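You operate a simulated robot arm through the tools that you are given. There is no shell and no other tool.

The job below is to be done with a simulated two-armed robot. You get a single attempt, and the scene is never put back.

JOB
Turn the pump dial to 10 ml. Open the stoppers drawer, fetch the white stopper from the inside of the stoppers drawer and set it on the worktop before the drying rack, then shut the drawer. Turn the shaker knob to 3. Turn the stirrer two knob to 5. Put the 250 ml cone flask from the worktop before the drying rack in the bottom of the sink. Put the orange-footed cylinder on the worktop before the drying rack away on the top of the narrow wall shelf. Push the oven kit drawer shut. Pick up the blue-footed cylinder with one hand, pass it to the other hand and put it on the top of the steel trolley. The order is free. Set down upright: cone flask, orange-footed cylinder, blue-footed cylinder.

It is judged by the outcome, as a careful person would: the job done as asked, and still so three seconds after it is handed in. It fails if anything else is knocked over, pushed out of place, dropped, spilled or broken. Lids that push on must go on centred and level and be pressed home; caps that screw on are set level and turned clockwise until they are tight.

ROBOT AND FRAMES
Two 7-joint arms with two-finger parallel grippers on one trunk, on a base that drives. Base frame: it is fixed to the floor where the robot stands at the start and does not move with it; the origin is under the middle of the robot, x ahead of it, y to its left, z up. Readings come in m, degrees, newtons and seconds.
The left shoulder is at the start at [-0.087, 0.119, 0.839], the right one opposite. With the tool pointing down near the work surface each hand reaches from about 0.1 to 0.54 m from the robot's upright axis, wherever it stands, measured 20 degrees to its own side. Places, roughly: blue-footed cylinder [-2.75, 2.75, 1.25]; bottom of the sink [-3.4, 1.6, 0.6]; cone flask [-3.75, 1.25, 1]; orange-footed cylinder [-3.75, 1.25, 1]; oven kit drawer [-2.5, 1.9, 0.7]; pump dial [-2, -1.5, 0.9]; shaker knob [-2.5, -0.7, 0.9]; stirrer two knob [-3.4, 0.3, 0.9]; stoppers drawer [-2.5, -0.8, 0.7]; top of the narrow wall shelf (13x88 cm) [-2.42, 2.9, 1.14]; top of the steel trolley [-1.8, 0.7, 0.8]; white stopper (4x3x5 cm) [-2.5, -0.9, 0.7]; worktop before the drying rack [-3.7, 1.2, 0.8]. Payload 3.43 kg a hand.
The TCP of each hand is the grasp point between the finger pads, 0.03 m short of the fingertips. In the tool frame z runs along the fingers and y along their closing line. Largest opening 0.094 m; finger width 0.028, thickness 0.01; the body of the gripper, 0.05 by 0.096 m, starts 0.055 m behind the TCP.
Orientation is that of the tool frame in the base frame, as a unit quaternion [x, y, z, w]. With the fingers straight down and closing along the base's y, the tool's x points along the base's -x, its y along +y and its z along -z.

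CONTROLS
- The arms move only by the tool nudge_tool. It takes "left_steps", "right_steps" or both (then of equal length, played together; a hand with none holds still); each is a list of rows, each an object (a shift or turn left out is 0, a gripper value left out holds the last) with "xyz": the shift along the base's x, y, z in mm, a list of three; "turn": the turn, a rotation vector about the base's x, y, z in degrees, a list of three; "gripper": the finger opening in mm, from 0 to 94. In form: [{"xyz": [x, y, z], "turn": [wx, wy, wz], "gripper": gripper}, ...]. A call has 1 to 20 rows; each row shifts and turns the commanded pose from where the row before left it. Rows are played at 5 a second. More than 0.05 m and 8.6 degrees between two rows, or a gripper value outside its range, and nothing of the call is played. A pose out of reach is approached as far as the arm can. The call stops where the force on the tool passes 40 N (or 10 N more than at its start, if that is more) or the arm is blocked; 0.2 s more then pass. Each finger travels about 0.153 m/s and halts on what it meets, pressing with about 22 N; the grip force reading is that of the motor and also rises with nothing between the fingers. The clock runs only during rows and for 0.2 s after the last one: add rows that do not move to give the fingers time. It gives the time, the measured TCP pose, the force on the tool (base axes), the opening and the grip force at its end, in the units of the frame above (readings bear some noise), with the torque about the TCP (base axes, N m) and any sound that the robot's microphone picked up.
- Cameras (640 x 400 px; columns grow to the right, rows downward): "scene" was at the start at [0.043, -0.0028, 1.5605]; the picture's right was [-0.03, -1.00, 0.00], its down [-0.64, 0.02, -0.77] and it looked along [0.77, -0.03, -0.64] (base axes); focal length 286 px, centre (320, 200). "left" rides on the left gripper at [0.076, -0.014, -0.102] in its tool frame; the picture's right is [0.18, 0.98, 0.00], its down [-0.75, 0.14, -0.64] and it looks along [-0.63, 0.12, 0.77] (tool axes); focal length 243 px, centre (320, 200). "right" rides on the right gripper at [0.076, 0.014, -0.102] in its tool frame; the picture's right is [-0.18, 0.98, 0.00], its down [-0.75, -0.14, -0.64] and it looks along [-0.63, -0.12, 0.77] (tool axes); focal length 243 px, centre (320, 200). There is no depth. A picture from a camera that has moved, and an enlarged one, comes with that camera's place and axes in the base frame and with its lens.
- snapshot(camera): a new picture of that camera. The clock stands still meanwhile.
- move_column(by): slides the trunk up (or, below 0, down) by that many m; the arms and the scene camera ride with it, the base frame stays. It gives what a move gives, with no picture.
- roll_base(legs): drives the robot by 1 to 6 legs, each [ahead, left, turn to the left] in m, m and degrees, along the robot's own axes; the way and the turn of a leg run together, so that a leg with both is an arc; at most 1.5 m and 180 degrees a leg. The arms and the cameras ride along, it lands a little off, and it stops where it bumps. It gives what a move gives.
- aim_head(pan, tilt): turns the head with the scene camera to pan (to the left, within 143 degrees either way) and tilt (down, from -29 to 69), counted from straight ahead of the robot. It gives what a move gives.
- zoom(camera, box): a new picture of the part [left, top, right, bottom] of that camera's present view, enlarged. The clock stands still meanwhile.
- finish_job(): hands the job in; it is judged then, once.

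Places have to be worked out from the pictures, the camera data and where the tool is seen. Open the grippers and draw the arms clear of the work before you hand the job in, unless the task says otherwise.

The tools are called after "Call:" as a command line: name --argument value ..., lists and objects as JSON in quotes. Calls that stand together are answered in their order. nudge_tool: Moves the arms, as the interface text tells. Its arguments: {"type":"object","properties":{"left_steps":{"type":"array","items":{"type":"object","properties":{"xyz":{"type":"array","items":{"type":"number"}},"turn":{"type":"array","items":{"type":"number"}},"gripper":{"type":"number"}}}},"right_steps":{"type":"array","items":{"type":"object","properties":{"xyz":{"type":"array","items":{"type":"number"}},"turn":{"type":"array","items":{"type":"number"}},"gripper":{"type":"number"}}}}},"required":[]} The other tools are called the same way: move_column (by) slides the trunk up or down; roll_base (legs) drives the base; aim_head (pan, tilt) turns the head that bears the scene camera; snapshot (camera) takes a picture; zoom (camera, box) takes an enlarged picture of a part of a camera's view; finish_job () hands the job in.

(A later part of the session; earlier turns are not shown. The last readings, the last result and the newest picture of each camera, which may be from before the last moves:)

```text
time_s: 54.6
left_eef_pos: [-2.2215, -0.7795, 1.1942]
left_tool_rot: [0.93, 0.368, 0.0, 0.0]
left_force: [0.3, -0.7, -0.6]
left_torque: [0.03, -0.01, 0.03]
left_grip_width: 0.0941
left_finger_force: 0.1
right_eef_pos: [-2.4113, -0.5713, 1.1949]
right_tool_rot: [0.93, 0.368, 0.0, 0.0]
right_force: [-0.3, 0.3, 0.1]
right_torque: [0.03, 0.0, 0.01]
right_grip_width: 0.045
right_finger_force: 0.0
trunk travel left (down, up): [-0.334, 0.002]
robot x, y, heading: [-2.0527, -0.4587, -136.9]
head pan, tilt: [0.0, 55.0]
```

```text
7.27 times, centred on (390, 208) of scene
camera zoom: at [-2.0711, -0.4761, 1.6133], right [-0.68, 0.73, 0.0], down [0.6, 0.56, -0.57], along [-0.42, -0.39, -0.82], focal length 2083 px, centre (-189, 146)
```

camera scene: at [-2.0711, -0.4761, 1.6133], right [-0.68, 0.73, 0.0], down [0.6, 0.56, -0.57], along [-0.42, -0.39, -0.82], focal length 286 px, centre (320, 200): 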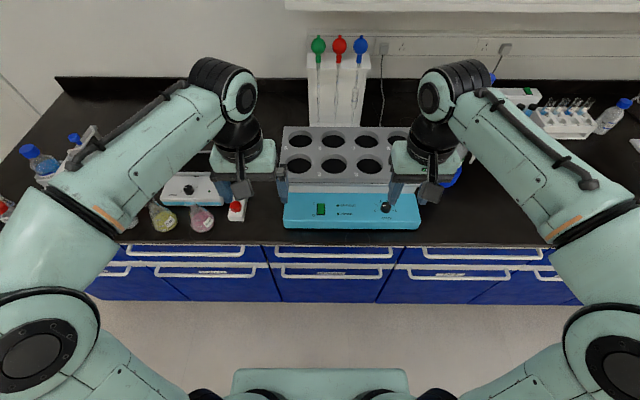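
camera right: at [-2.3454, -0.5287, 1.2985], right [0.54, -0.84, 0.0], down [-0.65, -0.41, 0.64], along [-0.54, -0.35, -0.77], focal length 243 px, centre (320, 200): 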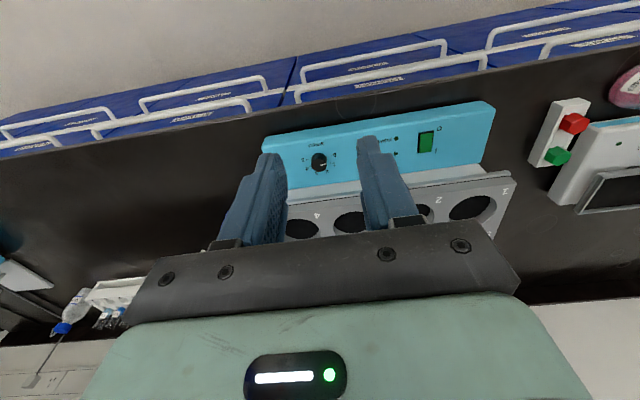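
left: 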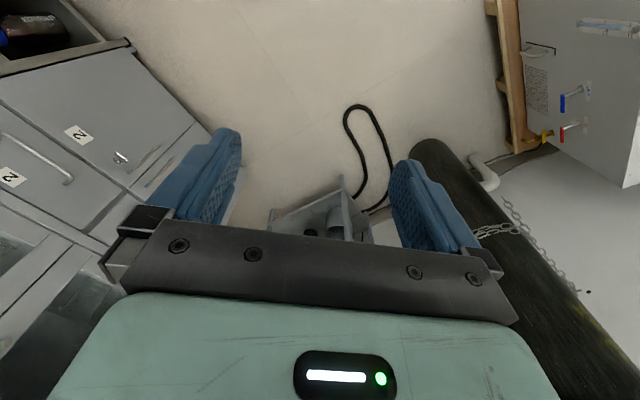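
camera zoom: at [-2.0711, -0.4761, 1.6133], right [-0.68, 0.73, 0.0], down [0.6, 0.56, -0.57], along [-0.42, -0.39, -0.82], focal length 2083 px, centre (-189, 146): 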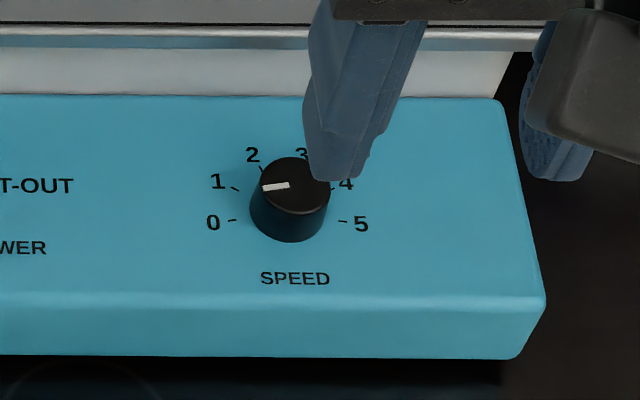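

Knob top ≈ (-2.533, -0.649, 0.936); the shaker tray edge (~z 1.0) is ~4 cm behind it, so vertical clearance of the gripper body matters. I move above the knob first.

Call:
nudge_tool --right_steps '[{"xyz": [0, 0, -45]}, {"xyz": [0, 0, -45]}, {"xyz": [-30, -19, -25]}, {"xyz": [-30, -19, -20]}, {"xyz": [-30, -20, 0]}, {"xyz": [-32, -20, 0]}, {}]'

Call:
snapshot --camera "right"

Call:
zoom --camera "right" --box '[260, 80, 380, 155]'

Call:
zoom --camera "scene" --box '[280, 100, 460, 240]'

```text
time_s: 56.2
left_eef_pos: [-2.2212, -0.7793, 1.1956]
left_tool_rot: [0.93, 0.368, -0.001, 0.001]
left_force: [-0.1, -0.3, 0.6]
left_torque: [0.01, 0.01, -0.03]
left_grip_width: 0.0941
left_finger_force: 0.1
right_eef_pos: [-2.534, -0.649, 1.0599]
right_tool_rot: [0.93, 0.368, -0.001, 0.0]
right_force: [0.9, -0.1, 0.0]
right_torque: [-0.01, 0.02, 0.0]
right_grip_width: 0.0451
right_finger_force: 0.1
trunk travel left (down, up): [-0.334, 0.002]
robot x, y, heading: [-2.0514, -0.4597, -136.5]
head pan, tilt: [0.0, 55.0]
```

```text
taken
camera right: at [-2.468, -0.6074, 1.1634], right [0.54, -0.84, 0.0], down [-0.65, -0.41, 0.64], along [-0.54, -0.35, -0.77], focal length 243 px, centre (320, 200)
```

right: 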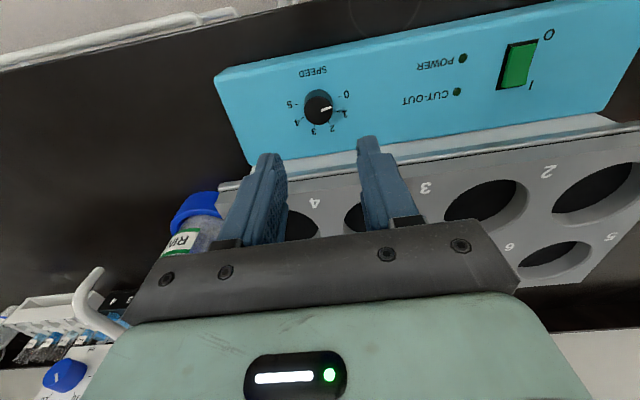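

```text
5.33 times, centred on (320, 118) of right
camera zoom: at [-2.468, -0.6074, 1.1634], right [0.54, -0.84, 0.0], down [-0.65, -0.41, 0.64], along [-0.54, -0.35, -0.77], focal length 1294 px, centre (320, 640)
```

zoom: 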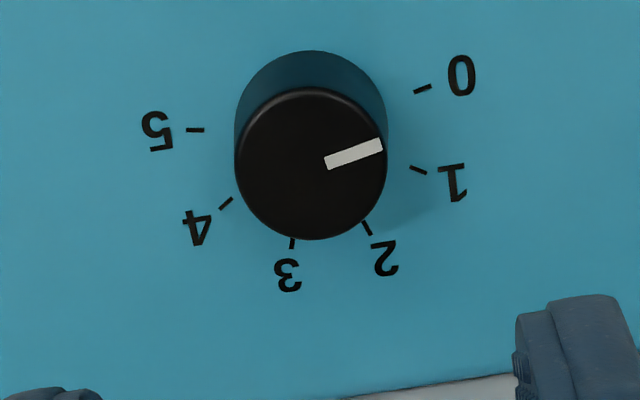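

```text
2.86 times, centred on (370, 170) of scene
camera zoom: at [-2.0708, -0.4758, 1.6134], right [-0.68, 0.73, 0.0], down [0.6, 0.56, -0.57], along [-0.42, -0.39, -0.82], focal length 818 px, centre (177, 286)
```

zoom: 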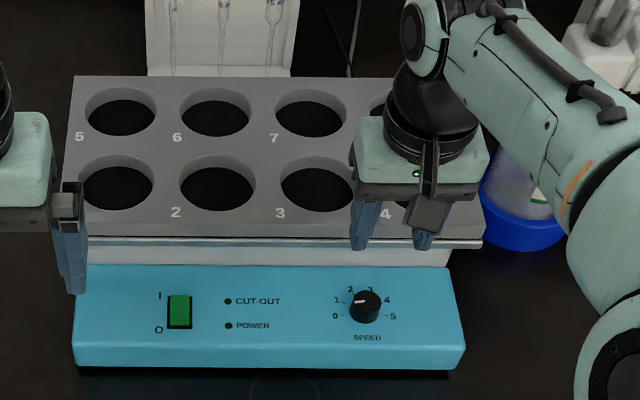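

Call:
zoom --camera "right" --box '[180, 110, 420, 260]'

Call:
zoom --camera "scene" --box '[360, 150, 460, 215]'

Call:
snapshot --camera "left"

```text
2.67 times, centred on (300, 185) of right
camera zoom: at [-2.468, -0.6074, 1.1634], right [0.54, -0.84, 0.0], down [-0.65, -0.41, 0.64], along [-0.54, -0.35, -0.77], focal length 647 px, centre (373, 240)
```

zoom: 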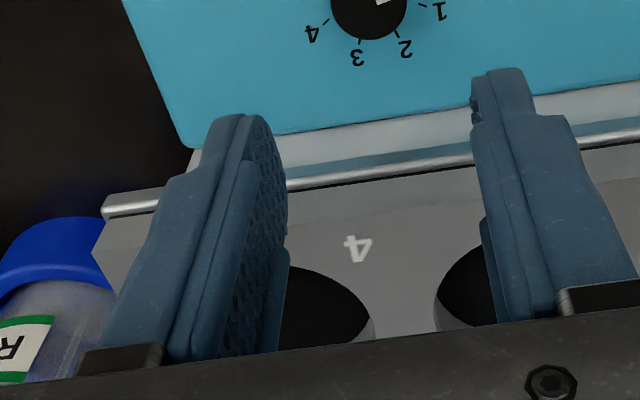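

```text
6.15 times, centred on (410, 182) of scene
camera zoom: at [-2.0708, -0.4758, 1.6134], right [-0.68, 0.73, 0.0], down [0.6, 0.56, -0.57], along [-0.42, -0.39, -0.82], focal length 1763 px, centre (-234, 308)
```

zoom: 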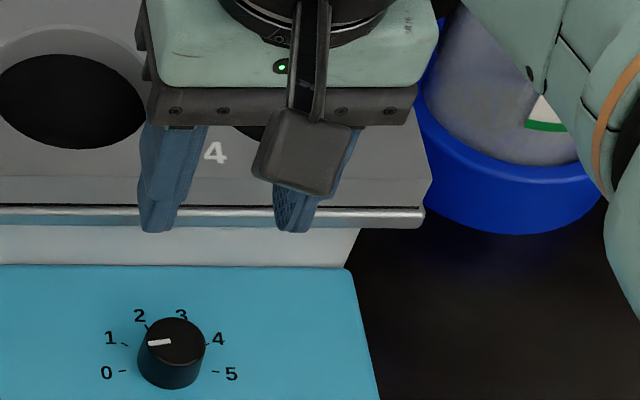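

```text
taken
camera left: at [-2.175, -0.7159, 1.2968], right [0.81, -0.59, 0.0], down [-0.45, -0.62, 0.64], along [-0.38, -0.52, -0.77], focal length 243 px, centre (320, 200)
```

left: 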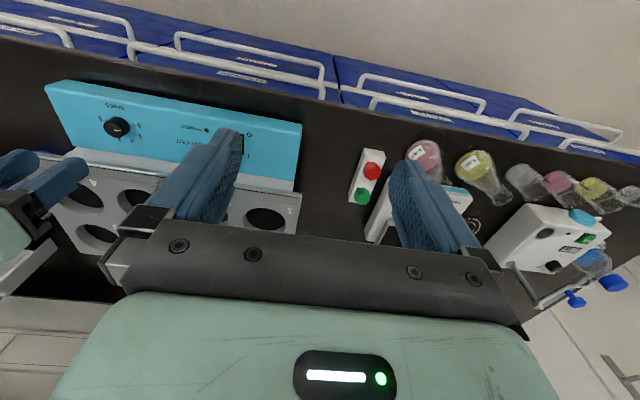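

The knob is ~3–4 mm beyond the TCP; tray top is around 0.97–0.99. I shift, pre-rotate +58°, then will descend with gripper opened to 45 mm.

Call:
nudge_tool --right_steps '[{"xyz": [-3.4, -1.1, 0], "turn": [0, 0, 8.3]}, {"turn": [0, 0, 8.3]}, {"turn": [0, 0, 8.3]}, {"turn": [0, 0, 8.3]}, {"turn": [0, 0, 8.3]}, {"turn": [0, 0, 8.3]}, {"turn": [0, 0, 8.2]}, {"xyz": [0, 0, -40]}, {"xyz": [0, 0, -30]}, {}]'

Call:
snapshot --camera "right"

Call:
zoom --camera "scene" --box '[340, 140, 460, 235]'

```text
time_s: 58.4
left_eef_pos: [-2.2219, -0.7803, 1.1942]
left_tool_rot: [0.93, 0.368, 0.0, -0.001]
left_force: [-0.4, -0.1, 0.5]
left_torque: [0.0, -0.01, 0.01]
left_grip_width: 0.0941
left_finger_force: 0.0
right_eef_pos: [-2.5368, -0.6481, 0.9896]
right_tool_rot: [0.635, 0.773, 0.001, 0.0]
right_force: [-0.3, -0.1, 0.5]
right_torque: [0.01, -0.02, 0.02]
right_grip_width: 0.045
right_finger_force: 0.1
trunk travel left (down, up): [-0.334, 0.002]
robot x, y, heading: [-2.0513, -0.4554, -136.7]
head pan, tilt: [0.0, 55.0]
```

```text
taken
camera right: at [-2.537, -0.5705, 1.0937], right [1.0, 0.01, 0.0], down [0.01, -0.77, 0.64], along [0.01, -0.64, -0.77], focal length 243 px, centre (320, 200)
```

right: 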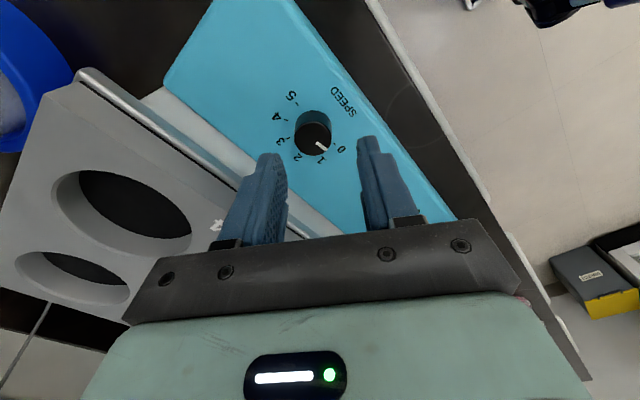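

```text
4.21 times, centred on (400, 188) of scene
camera zoom: at [-2.0712, -0.4763, 1.6135], right [-0.68, 0.73, 0.0], down [0.6, 0.56, -0.57], along [-0.42, -0.39, -0.82], focal length 1206 px, centre (-17, 253)
```

zoom: 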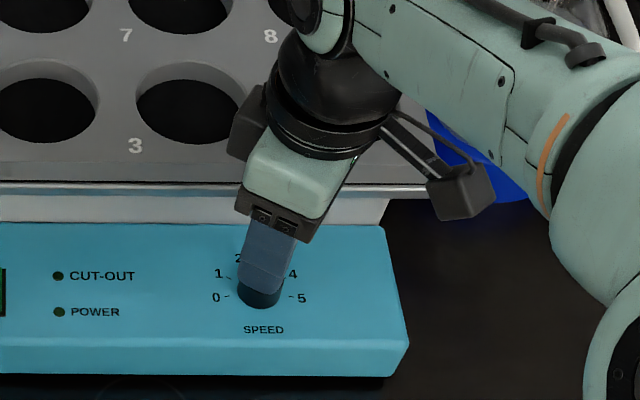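

Call:
zoom --camera "right" --box '[260, 100, 380, 175]'

```text
5.33 times, centred on (320, 138) of right
camera zoom: at [-2.537, -0.5705, 1.0937], right [1.0, 0.01, 0.0], down [0.01, -0.77, 0.64], along [0.01, -0.64, -0.77], focal length 1294 px, centre (320, 533)
```

zoom: 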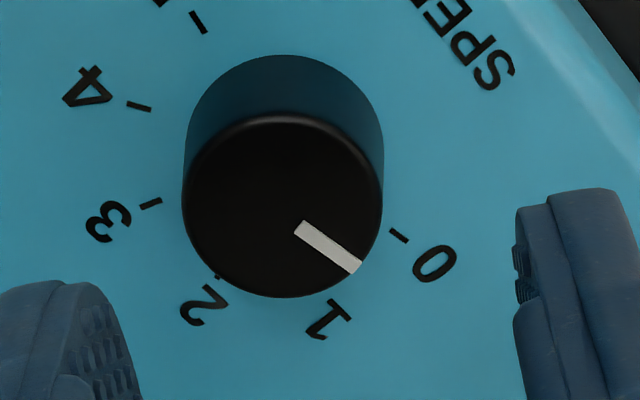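

Combining both yaw views the knob is at about (-2.542, -0.652, 0.927). I shift and lower further, then check.

Call:
nudge_tool --right_steps '[{"xyz": [-5, -4, -15]}, {"xyz": [0, 0, -15]}, {}]'

Call:
zoom --camera "right" --box '[240, 110, 400, 210]'

Call:
zoom --camera "scene" --box '[340, 140, 460, 235]'

```text
time_s: 59.2
left_eef_pos: [-2.2203, -0.7802, 1.1947]
left_tool_rot: [0.93, 0.368, 0.0, 0.0]
left_force: [0.1, -0.2, 0.7]
left_torque: [-0.02, 0.02, -0.02]
left_grip_width: 0.0937
left_finger_force: 0.1
right_eef_pos: [-2.5424, -0.6533, 0.9594]
right_tool_rot: [0.635, 0.772, 0.0, 0.001]
right_force: [0.0, 0.7, -0.1]
right_torque: [0.02, 0.01, -0.02]
right_grip_width: 0.0449
right_finger_force: 0.0
trunk travel left (down, up): [-0.334, 0.002]
robot x, y, heading: [-2.0537, -0.4551, -136.8]
head pan, tilt: [0.0, 55.0]
```

```text
4.00 times, centred on (320, 160) of right
camera zoom: at [-2.5424, -0.5763, 1.0633], right [1.0, 0.01, 0.0], down [0.01, -0.77, 0.64], along [0.01, -0.64, -0.77], focal length 970 px, centre (320, 360)
```

zoom: 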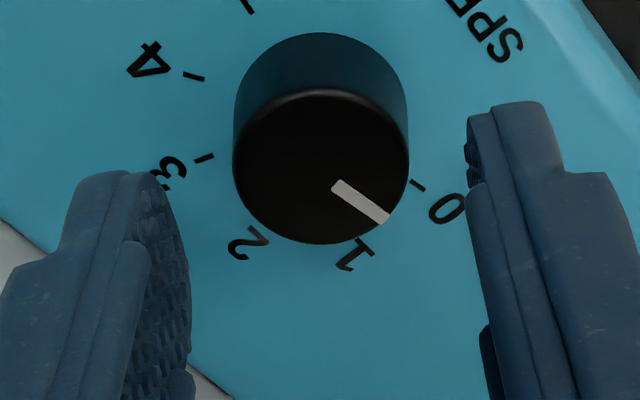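

```text
4.21 times, centred on (400, 188) of scene
camera zoom: at [-2.0713, -0.4764, 1.6135], right [-0.68, 0.73, 0.0], down [0.6, 0.56, -0.57], along [-0.42, -0.39, -0.82], focal length 1206 px, centre (-17, 253)
```

zoom: 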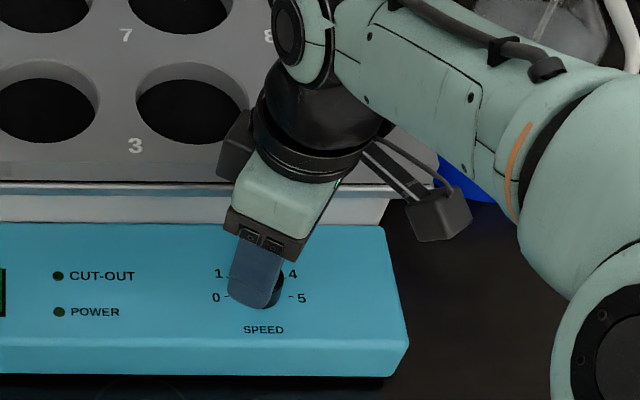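

Well centred now (knob top z≈0.922), and the rod edge is ~6 cm behind it, so clearance is fine. I descend and close on the knob.

Call:
nudge_tool --right_steps '[{"xyz": [0, 1.5, -10]}, {"xyz": [0, 0, -8]}, {}, {"gripper": 24}, {}, {}]'

Call:
zoom --camera "right" --box '[240, 110, 400, 210]'

```text
time_s: 60.6
left_eef_pos: [-2.2212, -0.7789, 1.1943]
left_tool_rot: [0.93, 0.368, 0.0, 0.0]
left_force: [-0.3, 0.8, 0.1]
left_torque: [0.01, 0.02, -0.01]
left_grip_width: 0.0941
left_finger_force: 0.1
right_eef_pos: [-2.542, -0.6545, 0.9419]
right_tool_rot: [0.635, 0.773, 0.001, 0.0]
right_force: [2.1, 1.5, -2.6]
right_torque: [-0.03, -0.04, -0.08]
right_grip_width: 0.0284
right_finger_force: 44.9
trunk travel left (down, up): [-0.334, 0.002]
robot x, y, heading: [-2.0536, -0.4544, -136.7]
head pan, tilt: [0.0, 55.0]
```

```text
4.00 times, centred on (320, 160) of right
camera zoom: at [-2.5424, -0.5754, 1.0458], right [1.0, 0.01, 0.0], down [0.01, -0.77, 0.64], along [0.01, -0.64, -0.77], focal length 970 px, centre (320, 360)
```

zoom: 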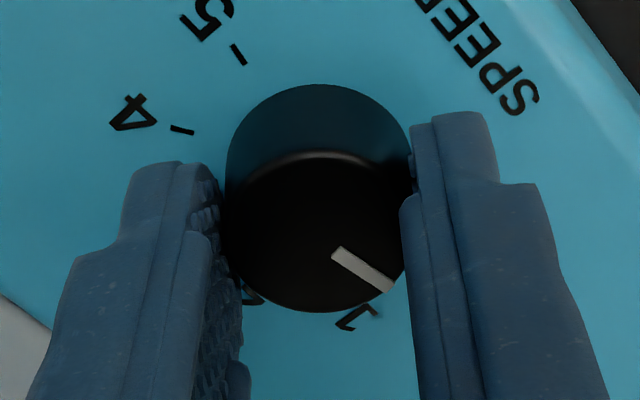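

Gripped with small side loads. I turn 117° clockwise in 14 rows.

Call:
nudge_tool --right_steps '[{"turn": [0, 0, -8.36]}, {"turn": [0, 0, -8.36]}, {"turn": [0, 0, -8.36]}, {"turn": [0, 0, -8.36]}, {"turn": [0, 0, -8.36]}, {"turn": [0, 0, -8.36]}, {"turn": [0, 0, -8.36]}, {"turn": [0, 0, -8.36]}, {"turn": [0, 0, -8.36]}, {"turn": [0, 0, -8.36]}, {"turn": [0, 0, -8.36]}, {"turn": [0, 0, -8.36]}, {"turn": [0, 0, -8.36]}, {"turn": [0, 0, -8.36]}, {}]'

Call:
snapshot --camera "right"

Call:
zoom --camera "scene" --box '[340, 140, 460, 235]'

```text
time_s: 63.8
left_eef_pos: [-2.221, -0.7802, 1.1952]
left_tool_rot: [0.93, 0.368, 0.0, 0.0]
left_force: [-0.4, -0.2, 0.1]
left_torque: [-0.03, 0.0, -0.04]
left_grip_width: 0.094
left_finger_force: 0.2
right_eef_pos: [-2.5416, -0.6537, 0.9428]
right_tool_rot: [0.99, -0.138, -0.001, 0.001]
right_force: [-1.8, 1.2, 10.4]
right_torque: [-0.11, -0.44, -0.01]
right_grip_width: 0.0287
right_finger_force: 45.1
trunk travel left (down, up): [-0.334, 0.002]
robot x, y, heading: [-2.0506, -0.4569, -137.1]
head pan, tilt: [0.0, 55.0]
```

```text
taken
camera right: at [-2.4721, -0.6868, 1.0457], right [-0.45, -0.89, 0.0], down [-0.68, 0.34, 0.64], along [-0.58, 0.29, -0.77], focal length 243 px, centre (320, 200)
```

right: 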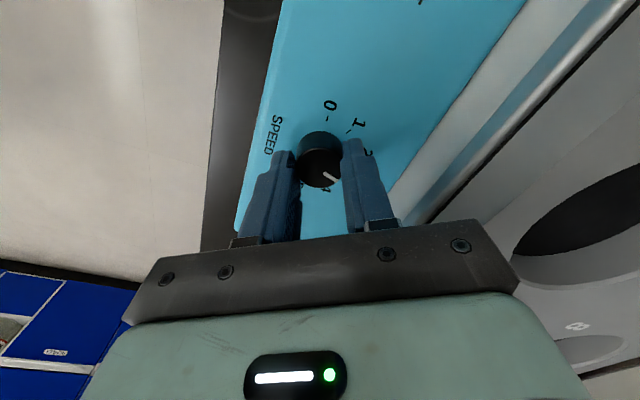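

```text
4.21 times, centred on (400, 188) of scene
camera zoom: at [-2.0709, -0.4758, 1.6135], right [-0.68, 0.73, 0.0], down [0.6, 0.56, -0.57], along [-0.42, -0.39, -0.82], focal length 1206 px, centre (-17, 253)
```

zoom: 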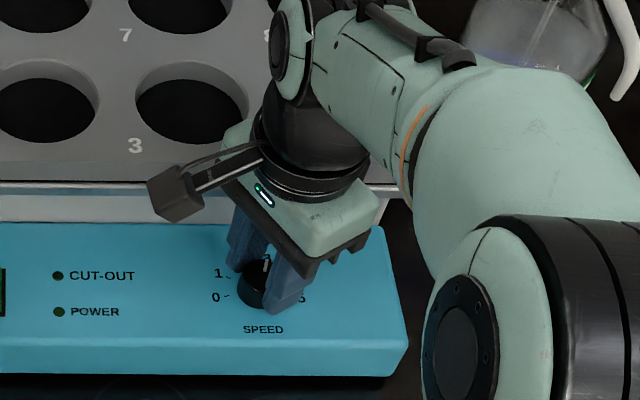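

Turned. I release, rise and read the knob.

Call:
nudge_tool --right_steps '[{"gripper": 48}, {}, {"xyz": [0, 0, 30]}, {"xyz": [0, 0, 40]}, {"xyz": [0, 0, 30]}, {}]'

Call:
zoom --camera "right" --box '[260, 60, 380, 135]'

Call:
zoom --camera "scene" --box '[350, 180, 430, 230]'

```text
time_s: 65.2
left_eef_pos: [-2.222, -0.7796, 1.1952]
left_tool_rot: [0.93, 0.369, 0.0, -0.001]
left_force: [0.4, -0.1, 0.4]
left_torque: [0.01, 0.01, 0.01]
left_grip_width: 0.0938
left_finger_force: 0.2
right_eef_pos: [-2.5411, -0.6527, 1.043]
right_tool_rot: [0.99, -0.138, -0.001, 0.0]
right_force: [-0.5, -0.3, 0.4]
right_torque: [0.0, -0.01, 0.0]
right_grip_width: 0.048
right_finger_force: 0.0
trunk travel left (down, up): [-0.334, 0.002]
robot x, y, heading: [-2.0547, -0.4556, -137.0]
head pan, tilt: [0.0, 55.0]
```

```text
5.33 times, centred on (320, 98) of right
camera zoom: at [-2.4716, -0.6867, 1.1465], right [-0.44, -0.9, 0.0], down [-0.69, 0.34, 0.64], along [-0.58, 0.29, -0.77], focal length 1294 px, centre (320, 747)
```

zoom: 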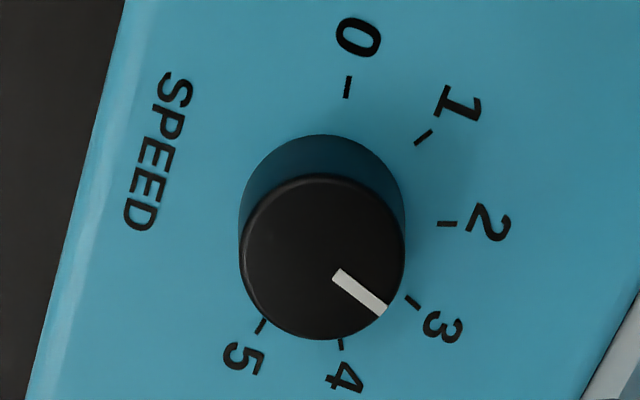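

```text
8.00 times, centred on (390, 205) of scene
camera zoom: at [-2.0714, -0.4765, 1.6134], right [-0.68, 0.73, 0.0], down [0.6, 0.56, -0.57], along [-0.42, -0.39, -0.82], focal length 2292 px, centre (-240, 160)
```

zoom: 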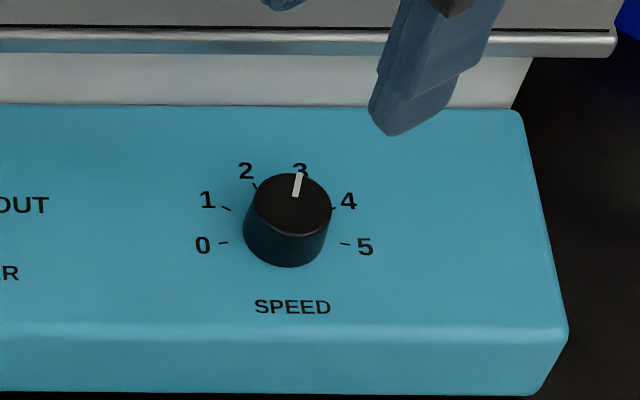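

Shaker knob reads 3. Next the drawer: I raise the hand, back off 0.27 m, and then reorient the right hand horizontally (fingers closing vertically) to grip the handle bar.

Call:
nudge_tool --right_steps '[{"xyz": [0, 0, 40]}, {"xyz": [10, 10, 30]}, {"xyz": [10, 10, 20]}, {}]'

Call:
roll_base --legs '[[-0.27, 0, 0]]'

Call:
snapshot --camera "scene"

Call:
zoom --camera "scene" --box '[260, 120, 420, 230]'

```text
time_s: 66.2
left_eef_pos: [-2.2219, -0.7803, 1.1955]
left_tool_rot: [0.93, 0.369, 0.0, 0.0]
left_force: [0.0, 0.2, 0.4]
left_torque: [0.0, -0.01, 0.0]
left_grip_width: 0.0938
left_finger_force: 0.0
right_eef_pos: [-2.5207, -0.6305, 1.1328]
right_tool_rot: [0.991, -0.137, -0.001, 0.001]
right_force: [0.0, 0.0, -0.2]
right_torque: [-0.04, 0.04, 0.0]
right_grip_width: 0.0478
right_finger_force: 0.0
trunk travel left (down, up): [-0.334, 0.002]
robot x, y, heading: [-2.0524, -0.4575, -136.5]
head pan, tilt: [0.0, 55.0]
```

```text
time_s: 68.1
left_eef_pos: [-2.0218, -0.5931, 1.194]
left_tool_rot: [0.929, 0.369, 0.001, 0.0]
left_force: [0.2, 0.8, -0.1]
left_torque: [0.0, 0.02, -0.01]
left_grip_width: 0.094
left_finger_force: 0.1
right_eef_pos: [-2.3215, -0.4471, 1.1311]
right_tool_rot: [0.991, -0.135, -0.001, -0.001]
right_force: [-0.9, -0.1, -0.1]
right_torque: [0.0, -0.01, 0.04]
right_grip_width: 0.048
right_finger_force: 0.1
trunk travel left (down, up): [-0.334, 0.002]
robot x, y, heading: [-1.858, -0.2721, -136.5]
head pan, tilt: [0.0, 55.0]
```

```text
taken
camera scene: at [-1.8731, -0.2896, 1.6137], right [-0.69, 0.73, 0.0], down [0.6, 0.56, -0.57], along [-0.42, -0.39, -0.82], focal length 286 px, centre (320, 200)
```

scene: 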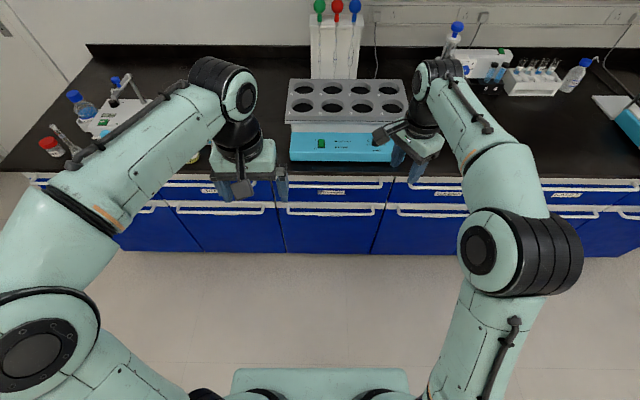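

```text
3.64 times, centred on (340, 175) of scene
camera zoom: at [-1.8731, -0.2896, 1.6137], right [-0.69, 0.73, 0.0], down [0.6, 0.56, -0.57], along [-0.42, -0.39, -0.82], focal length 1042 px, centre (247, 291)
```

zoom: 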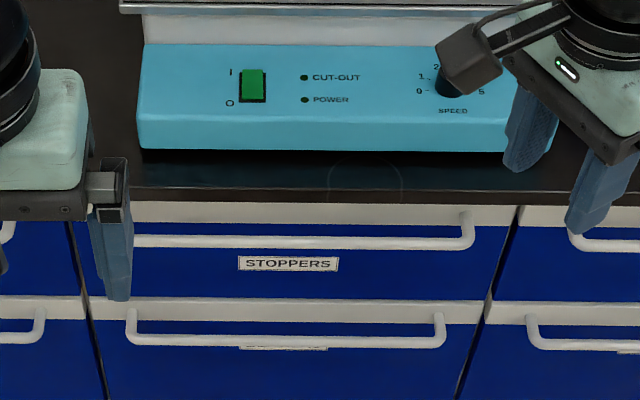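

Handle bar is at about z 0.747, ~0.695 m ahead of the axis. I yaw the right hand -31° and pitch it to point forward.

Call:
nudge_tool --right_steps '[{"turn": [0, 0, -7.7], "gripper": 45}, {"turn": [0, 0, -7.7]}, {"turn": [0, 0, -7.7]}, {"turn": [0, 0, -7.7]}, {"turn": [-5.63, 5.93, 0]}, {"turn": [-5.63, 5.93, 0]}, {"turn": [-5.63, 5.93, 0]}, {"turn": [-5.63, 5.93, 0]}, {"turn": [-5.63, 5.93, 0]}, {"turn": [-5.63, 5.93, 0]}, {"turn": [-5.63, 5.93, 0]}, {"turn": [-5.63, 5.93, 0]}, {"turn": [-5.63, 5.93, 0]}, {"turn": [-5.63, 5.93, 0]}, {"turn": [-5.63, 5.93, 0]}, {}]'

Call:
snapshot --camera "scene"

Call:
snapshot --camera "right"

```text
time_s: 71.5
left_eef_pos: [-2.0207, -0.5935, 1.194]
left_tool_rot: [0.929, 0.371, -0.001, -0.001]
left_force: [1.0, 0.0, 0.3]
left_torque: [0.02, 0.04, 0.0]
left_grip_width: 0.0939
left_finger_force: 0.0
right_eef_pos: [-2.3225, -0.4428, 1.1417]
right_tool_rot: [0.649, -0.279, -0.281, 0.65]
right_force: [0.4, -1.2, 0.3]
right_torque: [0.0, 0.0, 0.01]
right_grip_width: 0.0446
right_finger_force: 0.1
right hand out of reach, approached as far as the arm can: row 11, 12
trunk travel left (down, up): [-0.334, 0.002]
robot x, y, heading: [-1.8534, -0.2725, -136.5]
head pan, tilt: [0.0, 55.0]
```

```text
taken
camera scene: at [-1.872, -0.2906, 1.6135], right [-0.69, 0.73, 0.0], down [0.59, 0.56, -0.57], along [-0.42, -0.39, -0.82], focal length 286 px, centre (320, 200)
```

scene: 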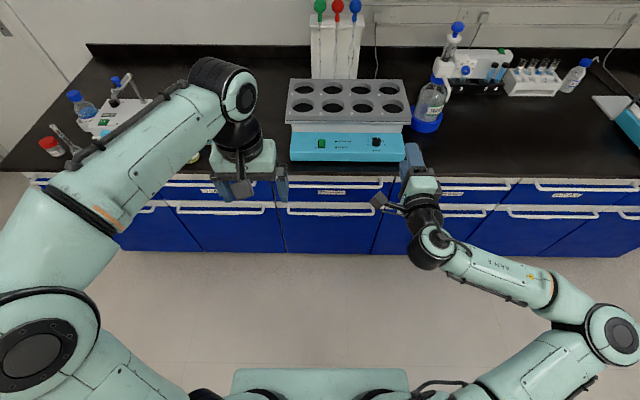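

```text
taken
camera right: at [-2.1943, -0.427, 1.1574], right [-0.13, 0.13, 0.98], down [-0.05, 0.99, -0.14], along [-0.99, -0.07, -0.12], focal length 243 px, centre (320, 200)
```

right: 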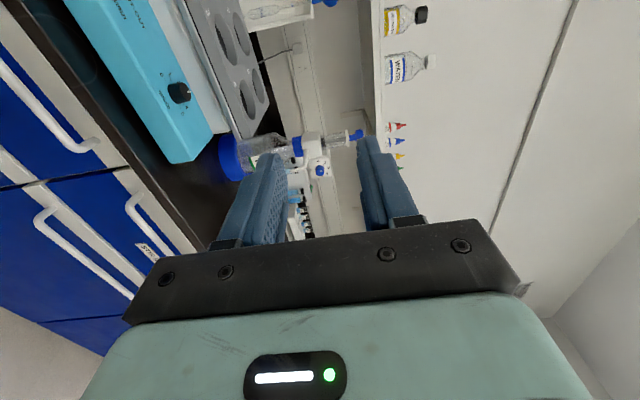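

The hand points forward horizontally. I lower it to handle height and move toward the bar's middle, still ~20 cm short of it.

Call:
nudge_tool --right_steps '[{"xyz": [9.2, -9.7, -44]}, {"xyz": [9.2, -9.7, -44]}, {"xyz": [9.2, -9.7, -44]}, {"xyz": [9.2, -9.7, -44]}, {"xyz": [9.2, -9.7, -44]}, {"xyz": [9.2, -9.7, -44]}, {"xyz": [9.2, -9.7, -44]}, {"xyz": [9.2, -9.7, -44]}, {"xyz": [9.2, -9.7, -44]}, {}]'

Call:
snapshot --camera "right"

Call:
snapshot --camera "scene"

```text
time_s: 73.7
left_eef_pos: [-2.022, -0.5926, 1.1939]
left_tool_rot: [0.929, 0.37, 0.0, 0.0]
left_force: [0.9, -0.2, -0.5]
left_torque: [0.0, 0.0, -0.01]
left_grip_width: 0.0939
left_finger_force: 0.1
right_eef_pos: [-2.3069, -0.4071, 1.1126]
right_tool_rot: [0.652, -0.279, -0.277, 0.648]
right_force: [-0.4, 0.6, -0.3]
right_torque: [0.04, 0.02, 0.01]
right_grip_width: 0.045
right_finger_force: 0.1
right hand out of reach, approached as far as the arm can: row 1, 2, 3, 4, 5, 6, 7, 8, 9
trunk travel left (down, up): [-0.334, 0.002]
robot x, y, heading: [-1.8562, -0.2719, -136.5]
head pan, tilt: [0.0, 55.0]
```

```text
taken
camera right: at [-2.179, -0.3909, 1.1284], right [-0.13, 0.13, 0.98], down [-0.05, 0.99, -0.14], along [-0.99, -0.07, -0.12], focal length 243 px, centre (320, 200)
```

right: 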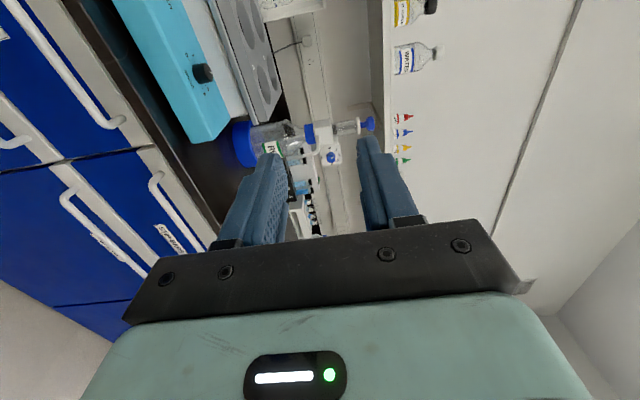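

```text
taken
camera scene: at [-1.8727, -0.2892, 1.6135], right [-0.69, 0.73, 0.0], down [0.6, 0.56, -0.57], along [-0.42, -0.39, -0.82], focal length 286 px, centre (320, 200)
```

scene: 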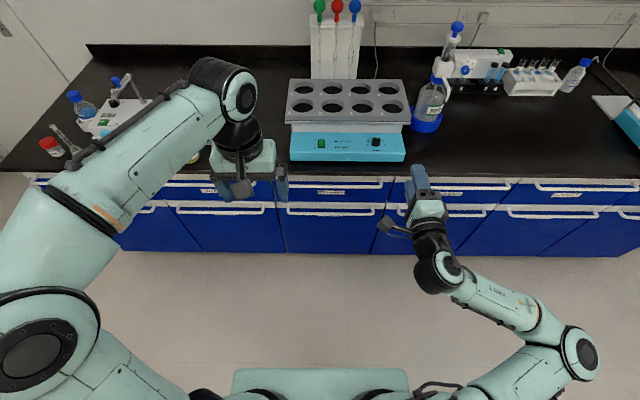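

The arm hit a joint limit in that direction. I test a pure downward move to see whether lateral motion is the limit.

Call:
nudge_tool --right_steps '[{"xyz": [0, 0, -40]}, {"xyz": [0, 0, -40]}, {}]'

```text
time_s: 74.5
left_eef_pos: [-2.0216, -0.5941, 1.1946]
left_tool_rot: [0.929, 0.369, 0.0, 0.0]
left_force: [0.1, 0.2, 0.2]
left_torque: [0.0, -0.02, 0.01]
left_grip_width: 0.0939
left_finger_force: 0.0
right_eef_pos: [-2.3207, -0.3879, 1.1005]
right_tool_rot: [0.654, -0.279, -0.277, 0.646]
right_force: [0.0, 0.5, 0.2]
right_torque: [-0.01, -0.01, -0.02]
right_grip_width: 0.0452
right_finger_force: 0.0
right hand out of reach, approached as far as the arm can: row 1, 2
trunk travel left (down, up): [-0.334, 0.002]
robot x, y, heading: [-1.854, -0.2699, -136.7]
head pan, tilt: [0.0, 55.0]
```

Down motion is limited relative to the shoulder, so I lower the trunk instead.

Call:
move_column --by -0.33

Call:
nudge_tool --right_steps '[{"xyz": [10, -10.5, 0]}, {"xyz": [10, -10.5, 0]}, {"xyz": [10, -10.5, 0]}, {"xyz": [10, -10.5, 0]}, {}]'

Call:
snapshot --camera "right"

Call:
snapshot --camera "scene"

```text
time_s: 77.8
left_eef_pos: [-2.0209, -0.5934, 0.8644]
left_tool_rot: [0.929, 0.369, 0.0, 0.0]
left_force: [-0.6, 0.5, 0.7]
left_torque: [0.02, 0.0, 0.02]
left_grip_width: 0.0941
left_finger_force: 0.1
right_eef_pos: [-2.3222, -0.3897, 0.7772]
right_tool_rot: [0.652, -0.279, -0.278, 0.648]
right_force: [-0.4, 0.1, -0.6]
right_torque: [0.0, 0.0, 0.0]
right_grip_width: 0.045
right_finger_force: 0.1
trunk travel left (down, up): [-0.004, 0.332]
robot x, y, heading: [-1.8531, -0.269, -136.5]
head pan, tilt: [0.0, 55.0]
```

```text
time_s: 79.0
left_eef_pos: [-2.0226, -0.5922, 0.8643]
left_tool_rot: [0.929, 0.37, 0.001, 0.0]
left_force: [-0.7, 0.7, 0.0]
left_torque: [0.02, -0.03, -0.01]
left_grip_width: 0.094
left_finger_force: 0.0
right_eef_pos: [-2.2878, -0.4198, 0.7982]
right_tool_rot: [0.653, -0.276, -0.276, 0.649]
right_force: [0.0, 0.4, 0.5]
right_torque: [-0.02, 0.02, -0.02]
right_grip_width: 0.0451
right_finger_force: 0.0
right hand out of reach, approached as far as the arm can: row 1, 2, 3, 4
trunk travel left (down, up): [-0.004, 0.332]
robot x, y, heading: [-1.8524, -0.2685, -136.4]
head pan, tilt: [0.0, 55.0]
```

```text
taken
camera right: at [-2.1599, -0.4035, 0.8127], right [-0.13, 0.13, 0.98], down [-0.06, 0.99, -0.14], along [-0.99, -0.08, -0.12], focal length 243 px, centre (320, 200)
```

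right: 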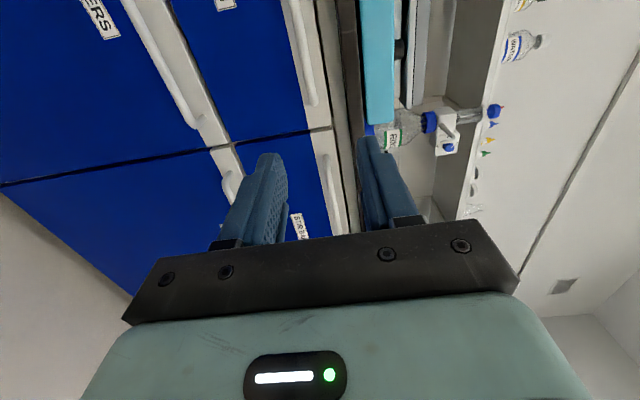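

```text
taken
camera scene: at [-1.909, -0.3235, 1.2766], right [-0.69, 0.73, 0.0], down [0.6, 0.56, -0.57], along [-0.42, -0.39, -0.82], focal length 286 px, centre (320, 200)
```

scene: 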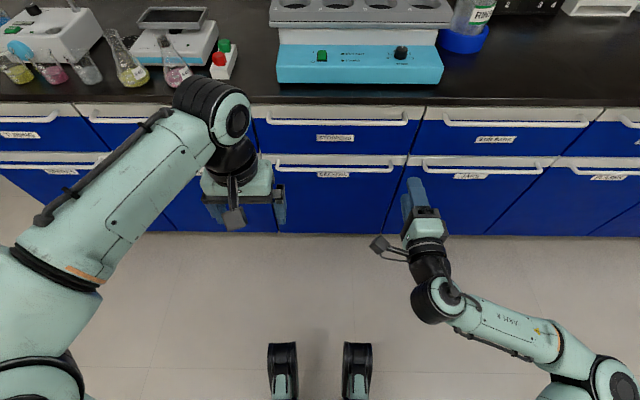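

The view is fine. I tilt the hand ~24° downward to relieve the wrist limit and then lower it to handle height.

Call:
nudge_tool --right_steps '[{"turn": [5.5, -5.8, 0]}, {"turn": [5.5, -5.8, 0]}, {"turn": [5.5, -5.8, 0]}, {"xyz": [0, 0, -25]}, {"xyz": [0, 0, -25]}, {}]'

Call:
snapshot --camera "right"

```text
time_s: 80.4
left_eef_pos: [-2.0212, -0.5935, 0.8644]
left_tool_rot: [0.929, 0.37, 0.0, 0.0]
left_force: [1.0, 0.1, -0.2]
left_torque: [-0.01, 0.03, -0.01]
left_grip_width: 0.094
left_finger_force: 0.0
right_eef_pos: [-2.2873, -0.4181, 0.748]
right_tool_rot: [0.772, -0.33, -0.214, 0.499]
right_force: [-0.3, 0.5, -1.2]
right_torque: [0.0, -0.04, -0.02]
right_grip_width: 0.0451
right_finger_force: 0.0
trunk travel left (down, up): [-0.004, 0.332]
robot x, y, heading: [-1.8541, -0.2714, -136.3]
head pan, tilt: [0.0, 55.0]
```

```text
taken
camera right: at [-2.1701, -0.4129, 0.804], right [-0.42, -0.15, 0.9], down [-0.06, 0.99, 0.14], along [-0.91, 0.01, -0.42], focal length 243 px, centre (320, 200)
```

right: 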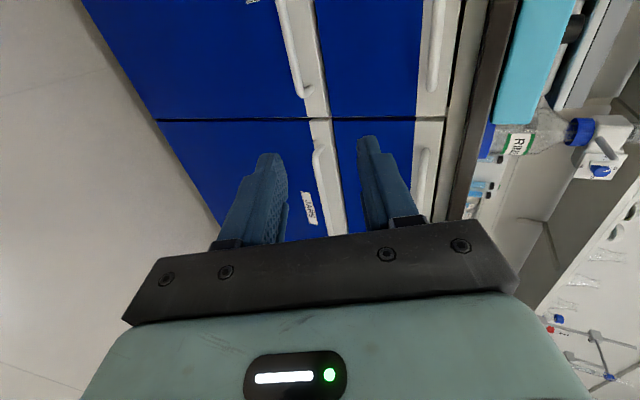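

The bar solves to z≈0.783, 0.667 m ahead; counter underside is ~0.817. I move the hand left to the bar's middle and up to z≈0.789.

Call:
nudge_tool --right_steps '[{"xyz": [25, -27, 14], "gripper": 40}, {"xyz": [25, -27, 14]}, {"xyz": [25, -26, 13]}, {}]'

Call:
snapshot --camera "right"

```text
time_s: 81.4
left_eef_pos: [-2.0211, -0.5935, 0.8641]
left_tool_rot: [0.929, 0.37, 0.0, 0.001]
left_force: [0.7, 0.5, -0.5]
left_torque: [-0.01, -0.03, 0.0]
left_grip_width: 0.094
left_finger_force: 0.1
right_eef_pos: [-2.2332, -0.476, 0.7905]
right_tool_rot: [0.773, -0.33, -0.212, 0.499]
right_force: [-0.1, 0.1, -0.6]
right_torque: [0.0, -0.01, -0.03]
right_grip_width: 0.0401
right_finger_force: 0.1
right hand out of reach, approached as far as the arm can: row 3
trunk travel left (down, up): [-0.004, 0.332]
robot x, y, heading: [-1.8521, -0.2669, -136.6]
head pan, tilt: [0.0, 55.0]
```

```text
taken
camera right: at [-2.1157, -0.4705, 0.8459], right [-0.42, -0.15, 0.9], down [-0.06, 0.99, 0.14], along [-0.91, 0.01, -0.42], focal length 243 px, centre (320, 200)
```

right: 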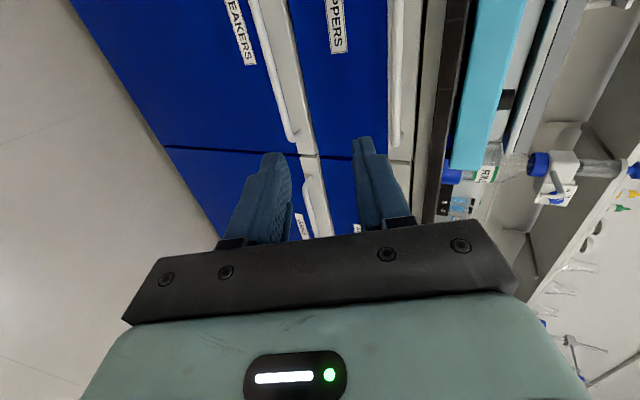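

Bar confirmed at z≈0.783. I advance ~19 cm and check alignment before the last bit.

Call:
nudge_tool --right_steps '[{"xyz": [-33.7, -31.9, 0]}, {"xyz": [-33.7, -31.9, 0]}, {"xyz": [-33.7, -31.9, 0]}, {"xyz": [-33.7, -31.9, 0]}, {}]'

Call:
snapshot --camera "right"

Call:
snapshot --camera "scene"

```text
time_s: 82.6
left_eef_pos: [-2.0215, -0.5938, 0.8647]
left_tool_rot: [0.929, 0.37, 0.001, 0.0]
left_force: [0.3, -0.3, 0.1]
left_torque: [-0.01, -0.02, -0.02]
left_grip_width: 0.0941
left_finger_force: 0.1
right_eef_pos: [-2.3173, -0.5154, 0.7922]
right_tool_rot: [0.772, -0.33, -0.212, 0.5]
right_force: [-0.9, -0.6, 0.4]
right_torque: [0.0, -0.01, 0.0]
right_grip_width: 0.04
right_finger_force: 0.1
right hand out of reach, approached as far as the arm can: row 1, 2, 3, 4
trunk travel left (down, up): [-0.004, 0.332]
robot x, y, heading: [-1.8551, -0.2695, -136.7]
head pan, tilt: [0.0, 55.0]
```

```text
taken
camera right: at [-2.2005, -0.5085, 0.8494], right [-0.42, -0.15, 0.9], down [-0.06, 0.99, 0.14], along [-0.91, 0.01, -0.42], focal length 243 px, centre (320, 200)
```

right: 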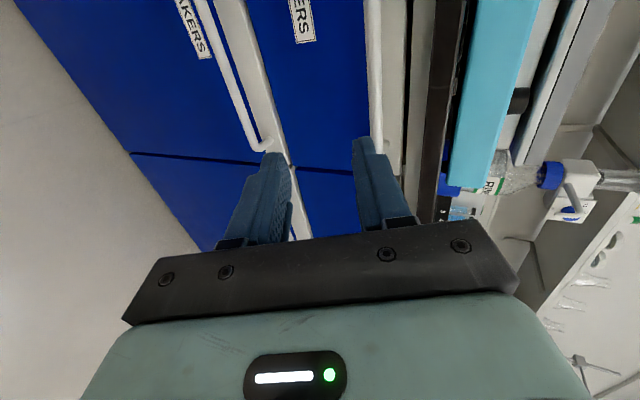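

```text
taken
camera scene: at [-1.9089, -0.3235, 1.2766], right [-0.69, 0.73, 0.0], down [0.6, 0.56, -0.57], along [-0.42, -0.39, -0.82], focal length 286 px, centre (320, 200)
```

scene: 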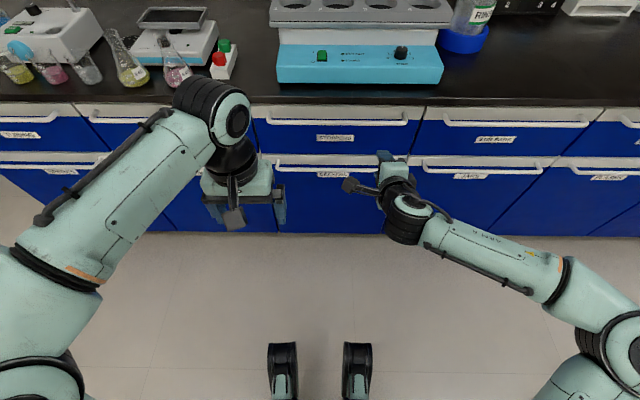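

The arm's limits stop it short, so I'll close the gap with the base. First I raise the left hand clear of the counter, then roll forward/left.

Call:
nudge_tool --left_steps '[{"xyz": [0, 0, 45]}, {"xyz": [0, 0, 45]}, {"xyz": [0, 0, 45]}, {"xyz": [0, 0, 45]}, {}]'

Call:
roll_base --legs '[[0.11, 0.06, 0]]'

Call:
snapshot --camera "right"

Call:
snapshot --camera "scene"

```text
time_s: 83.8
left_eef_pos: [-2.0161, -0.5892, 0.9608]
left_tool_rot: [0.929, 0.371, 0.003, -0.002]
left_force: [-0.3, -0.2, 0.0]
left_torque: [-0.04, -0.01, 0.0]
left_grip_width: 0.0942
left_finger_force: 0.0
left hand out of reach, approached as far as the arm can: row 3, 4
right_eef_pos: [-2.3168, -0.5139, 0.7941]
right_tool_rot: [0.773, -0.33, -0.213, 0.498]
right_force: [0.4, 0.6, -0.3]
right_torque: [0.02, 0.0, 0.02]
right_grip_width: 0.0399
right_finger_force: 0.1
trunk travel left (down, up): [-0.004, 0.332]
robot x, y, heading: [-1.8569, -0.2719, -136.4]
head pan, tilt: [0.0, 55.0]
```

```text
time_s: 85.0
left_eef_pos: [-2.0551, -0.7098, 0.9604]
left_tool_rot: [0.929, 0.371, 0.002, -0.002]
left_force: [-0.6, 0.6, -0.4]
left_torque: [0.01, -0.04, -0.01]
left_grip_width: 0.094
left_finger_force: 0.0
right_eef_pos: [-2.3554, -0.6344, 0.7941]
right_tool_rot: [0.773, -0.33, -0.213, 0.498]
right_force: [0.7, 0.8, -0.1]
right_torque: [0.02, -0.01, 0.01]
right_grip_width: 0.0402
right_finger_force: 0.0
trunk travel left (down, up): [-0.004, 0.332]
robot x, y, heading: [-1.8931, -0.3884, -136.5]
head pan, tilt: [0.0, 55.0]
```

```text
taken
camera right: at [-2.2394, -0.6292, 0.8492], right [-0.42, -0.15, 0.9], down [-0.06, 0.99, 0.14], along [-0.91, 0.01, -0.42], focal length 243 px, centre (320, 200)
```

right: 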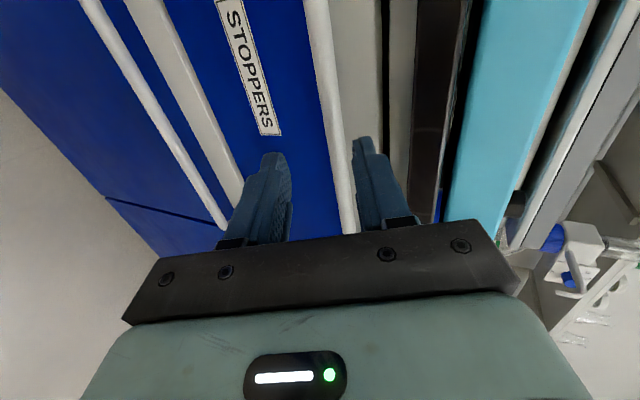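

```text
taken
camera scene: at [-1.948, -0.4441, 1.2766], right [-0.69, 0.73, 0.0], down [0.59, 0.56, -0.57], along [-0.42, -0.39, -0.82], focal length 286 px, centre (320, 200)
```

scene: 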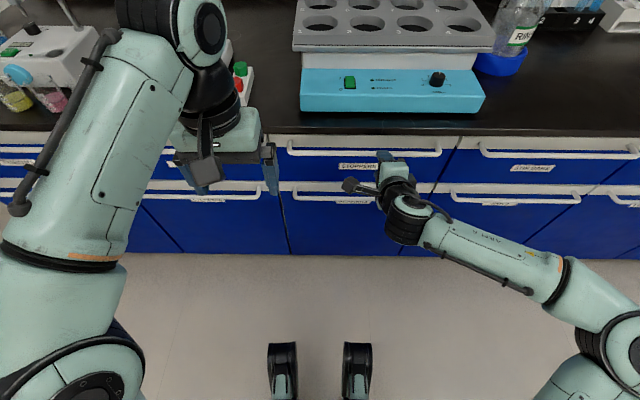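

The bar lies between the fingers' planes, ~4 cm ahead. I lower 6 mm and roll forward 4 cm.

Call:
nudge_tool --right_steps '[{"xyz": [0, 0, -6]}, {}]'

Call:
roll_base --legs '[[0.04, 0, 0]]'

Call:
snapshot --camera "right"

```text
time_s: 85.6
left_eef_pos: [-2.0544, -0.7093, 0.9602]
left_tool_rot: [0.929, 0.371, 0.003, -0.002]
left_force: [0.6, 1.2, 0.1]
left_torque: [-0.01, -0.03, 0.03]
left_grip_width: 0.0939
left_finger_force: 0.1
right_eef_pos: [-2.3564, -0.6348, 0.7863]
right_tool_rot: [0.773, -0.329, -0.212, 0.499]
right_force: [0.2, 0.0, -0.2]
right_torque: [0.0, 0.01, 0.02]
right_grip_width: 0.04
right_finger_force: 0.0
trunk travel left (down, up): [-0.004, 0.332]
robot x, y, heading: [-1.8947, -0.3895, -136.1]
head pan, tilt: [0.0, 55.0]
```

```text
time_s: 86.5
left_eef_pos: [-2.0839, -0.7369, 0.9596]
left_tool_rot: [0.928, 0.372, 0.002, -0.002]
left_force: [-0.3, -0.4, 0.3]
left_torque: [0.02, 0.0, 0.01]
left_grip_width: 0.0942
left_finger_force: 0.0
right_eef_pos: [-2.3851, -0.6611, 0.7862]
right_tool_rot: [0.773, -0.329, -0.212, 0.5]
right_force: [0.5, -0.5, -0.3]
right_torque: [0.02, 0.02, 0.01]
right_grip_width: 0.0403
right_finger_force: 0.0
trunk travel left (down, up): [-0.004, 0.332]
robot x, y, heading: [-1.9242, -0.4169, -136.5]
head pan, tilt: [0.0, 55.0]
```

```text
taken
camera right: at [-2.2683, -0.6556, 0.8425], right [-0.42, -0.15, 0.9], down [-0.06, 0.99, 0.14], along [-0.91, 0.0, -0.42], focal length 243 px, centre (320, 200)
```

right: 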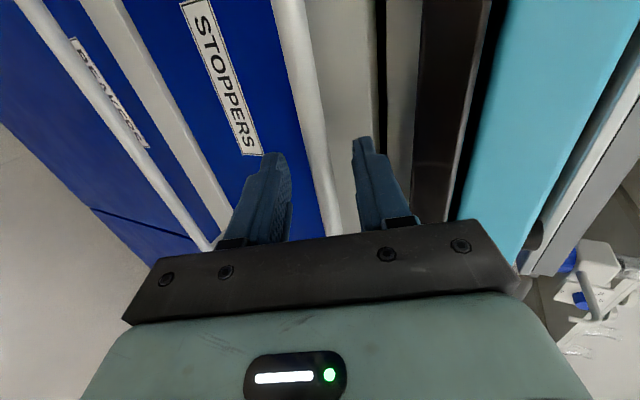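

The bar is between the fingers at about TCP depth. I close the gripper.

Call:
nudge_tool --right_steps '[{"gripper": 4}, {}, {}, {}]'

Call:
snapshot --camera "right"

```text
time_s: 87.5
left_eef_pos: [-2.0832, -0.7364, 0.96]
left_tool_rot: [0.928, 0.372, 0.001, -0.002]
left_force: [0.8, 0.5, 0.2]
left_torque: [-0.04, 0.0, 0.01]
left_grip_width: 0.0941
left_finger_force: 0.1
right_eef_pos: [-2.3849, -0.6612, 0.7868]
right_tool_rot: [0.772, -0.33, -0.212, 0.5]
right_force: [-0.9, 0.1, 6.7]
right_torque: [-0.77, -0.57, -0.33]
right_grip_width: 0.0129
right_finger_force: 45.0
trunk travel left (down, up): [-0.004, 0.332]
robot x, y, heading: [-1.9231, -0.4194, -136.1]
head pan, tilt: [0.0, 55.0]
```

```text
taken
camera right: at [-2.2679, -0.6552, 0.8434], right [-0.42, -0.15, 0.9], down [-0.06, 0.99, 0.13], along [-0.91, 0.0, -0.42], focal length 243 px, centre (320, 200)
```

right: 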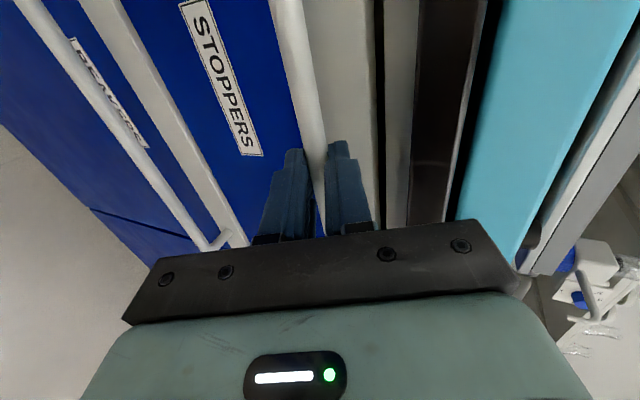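

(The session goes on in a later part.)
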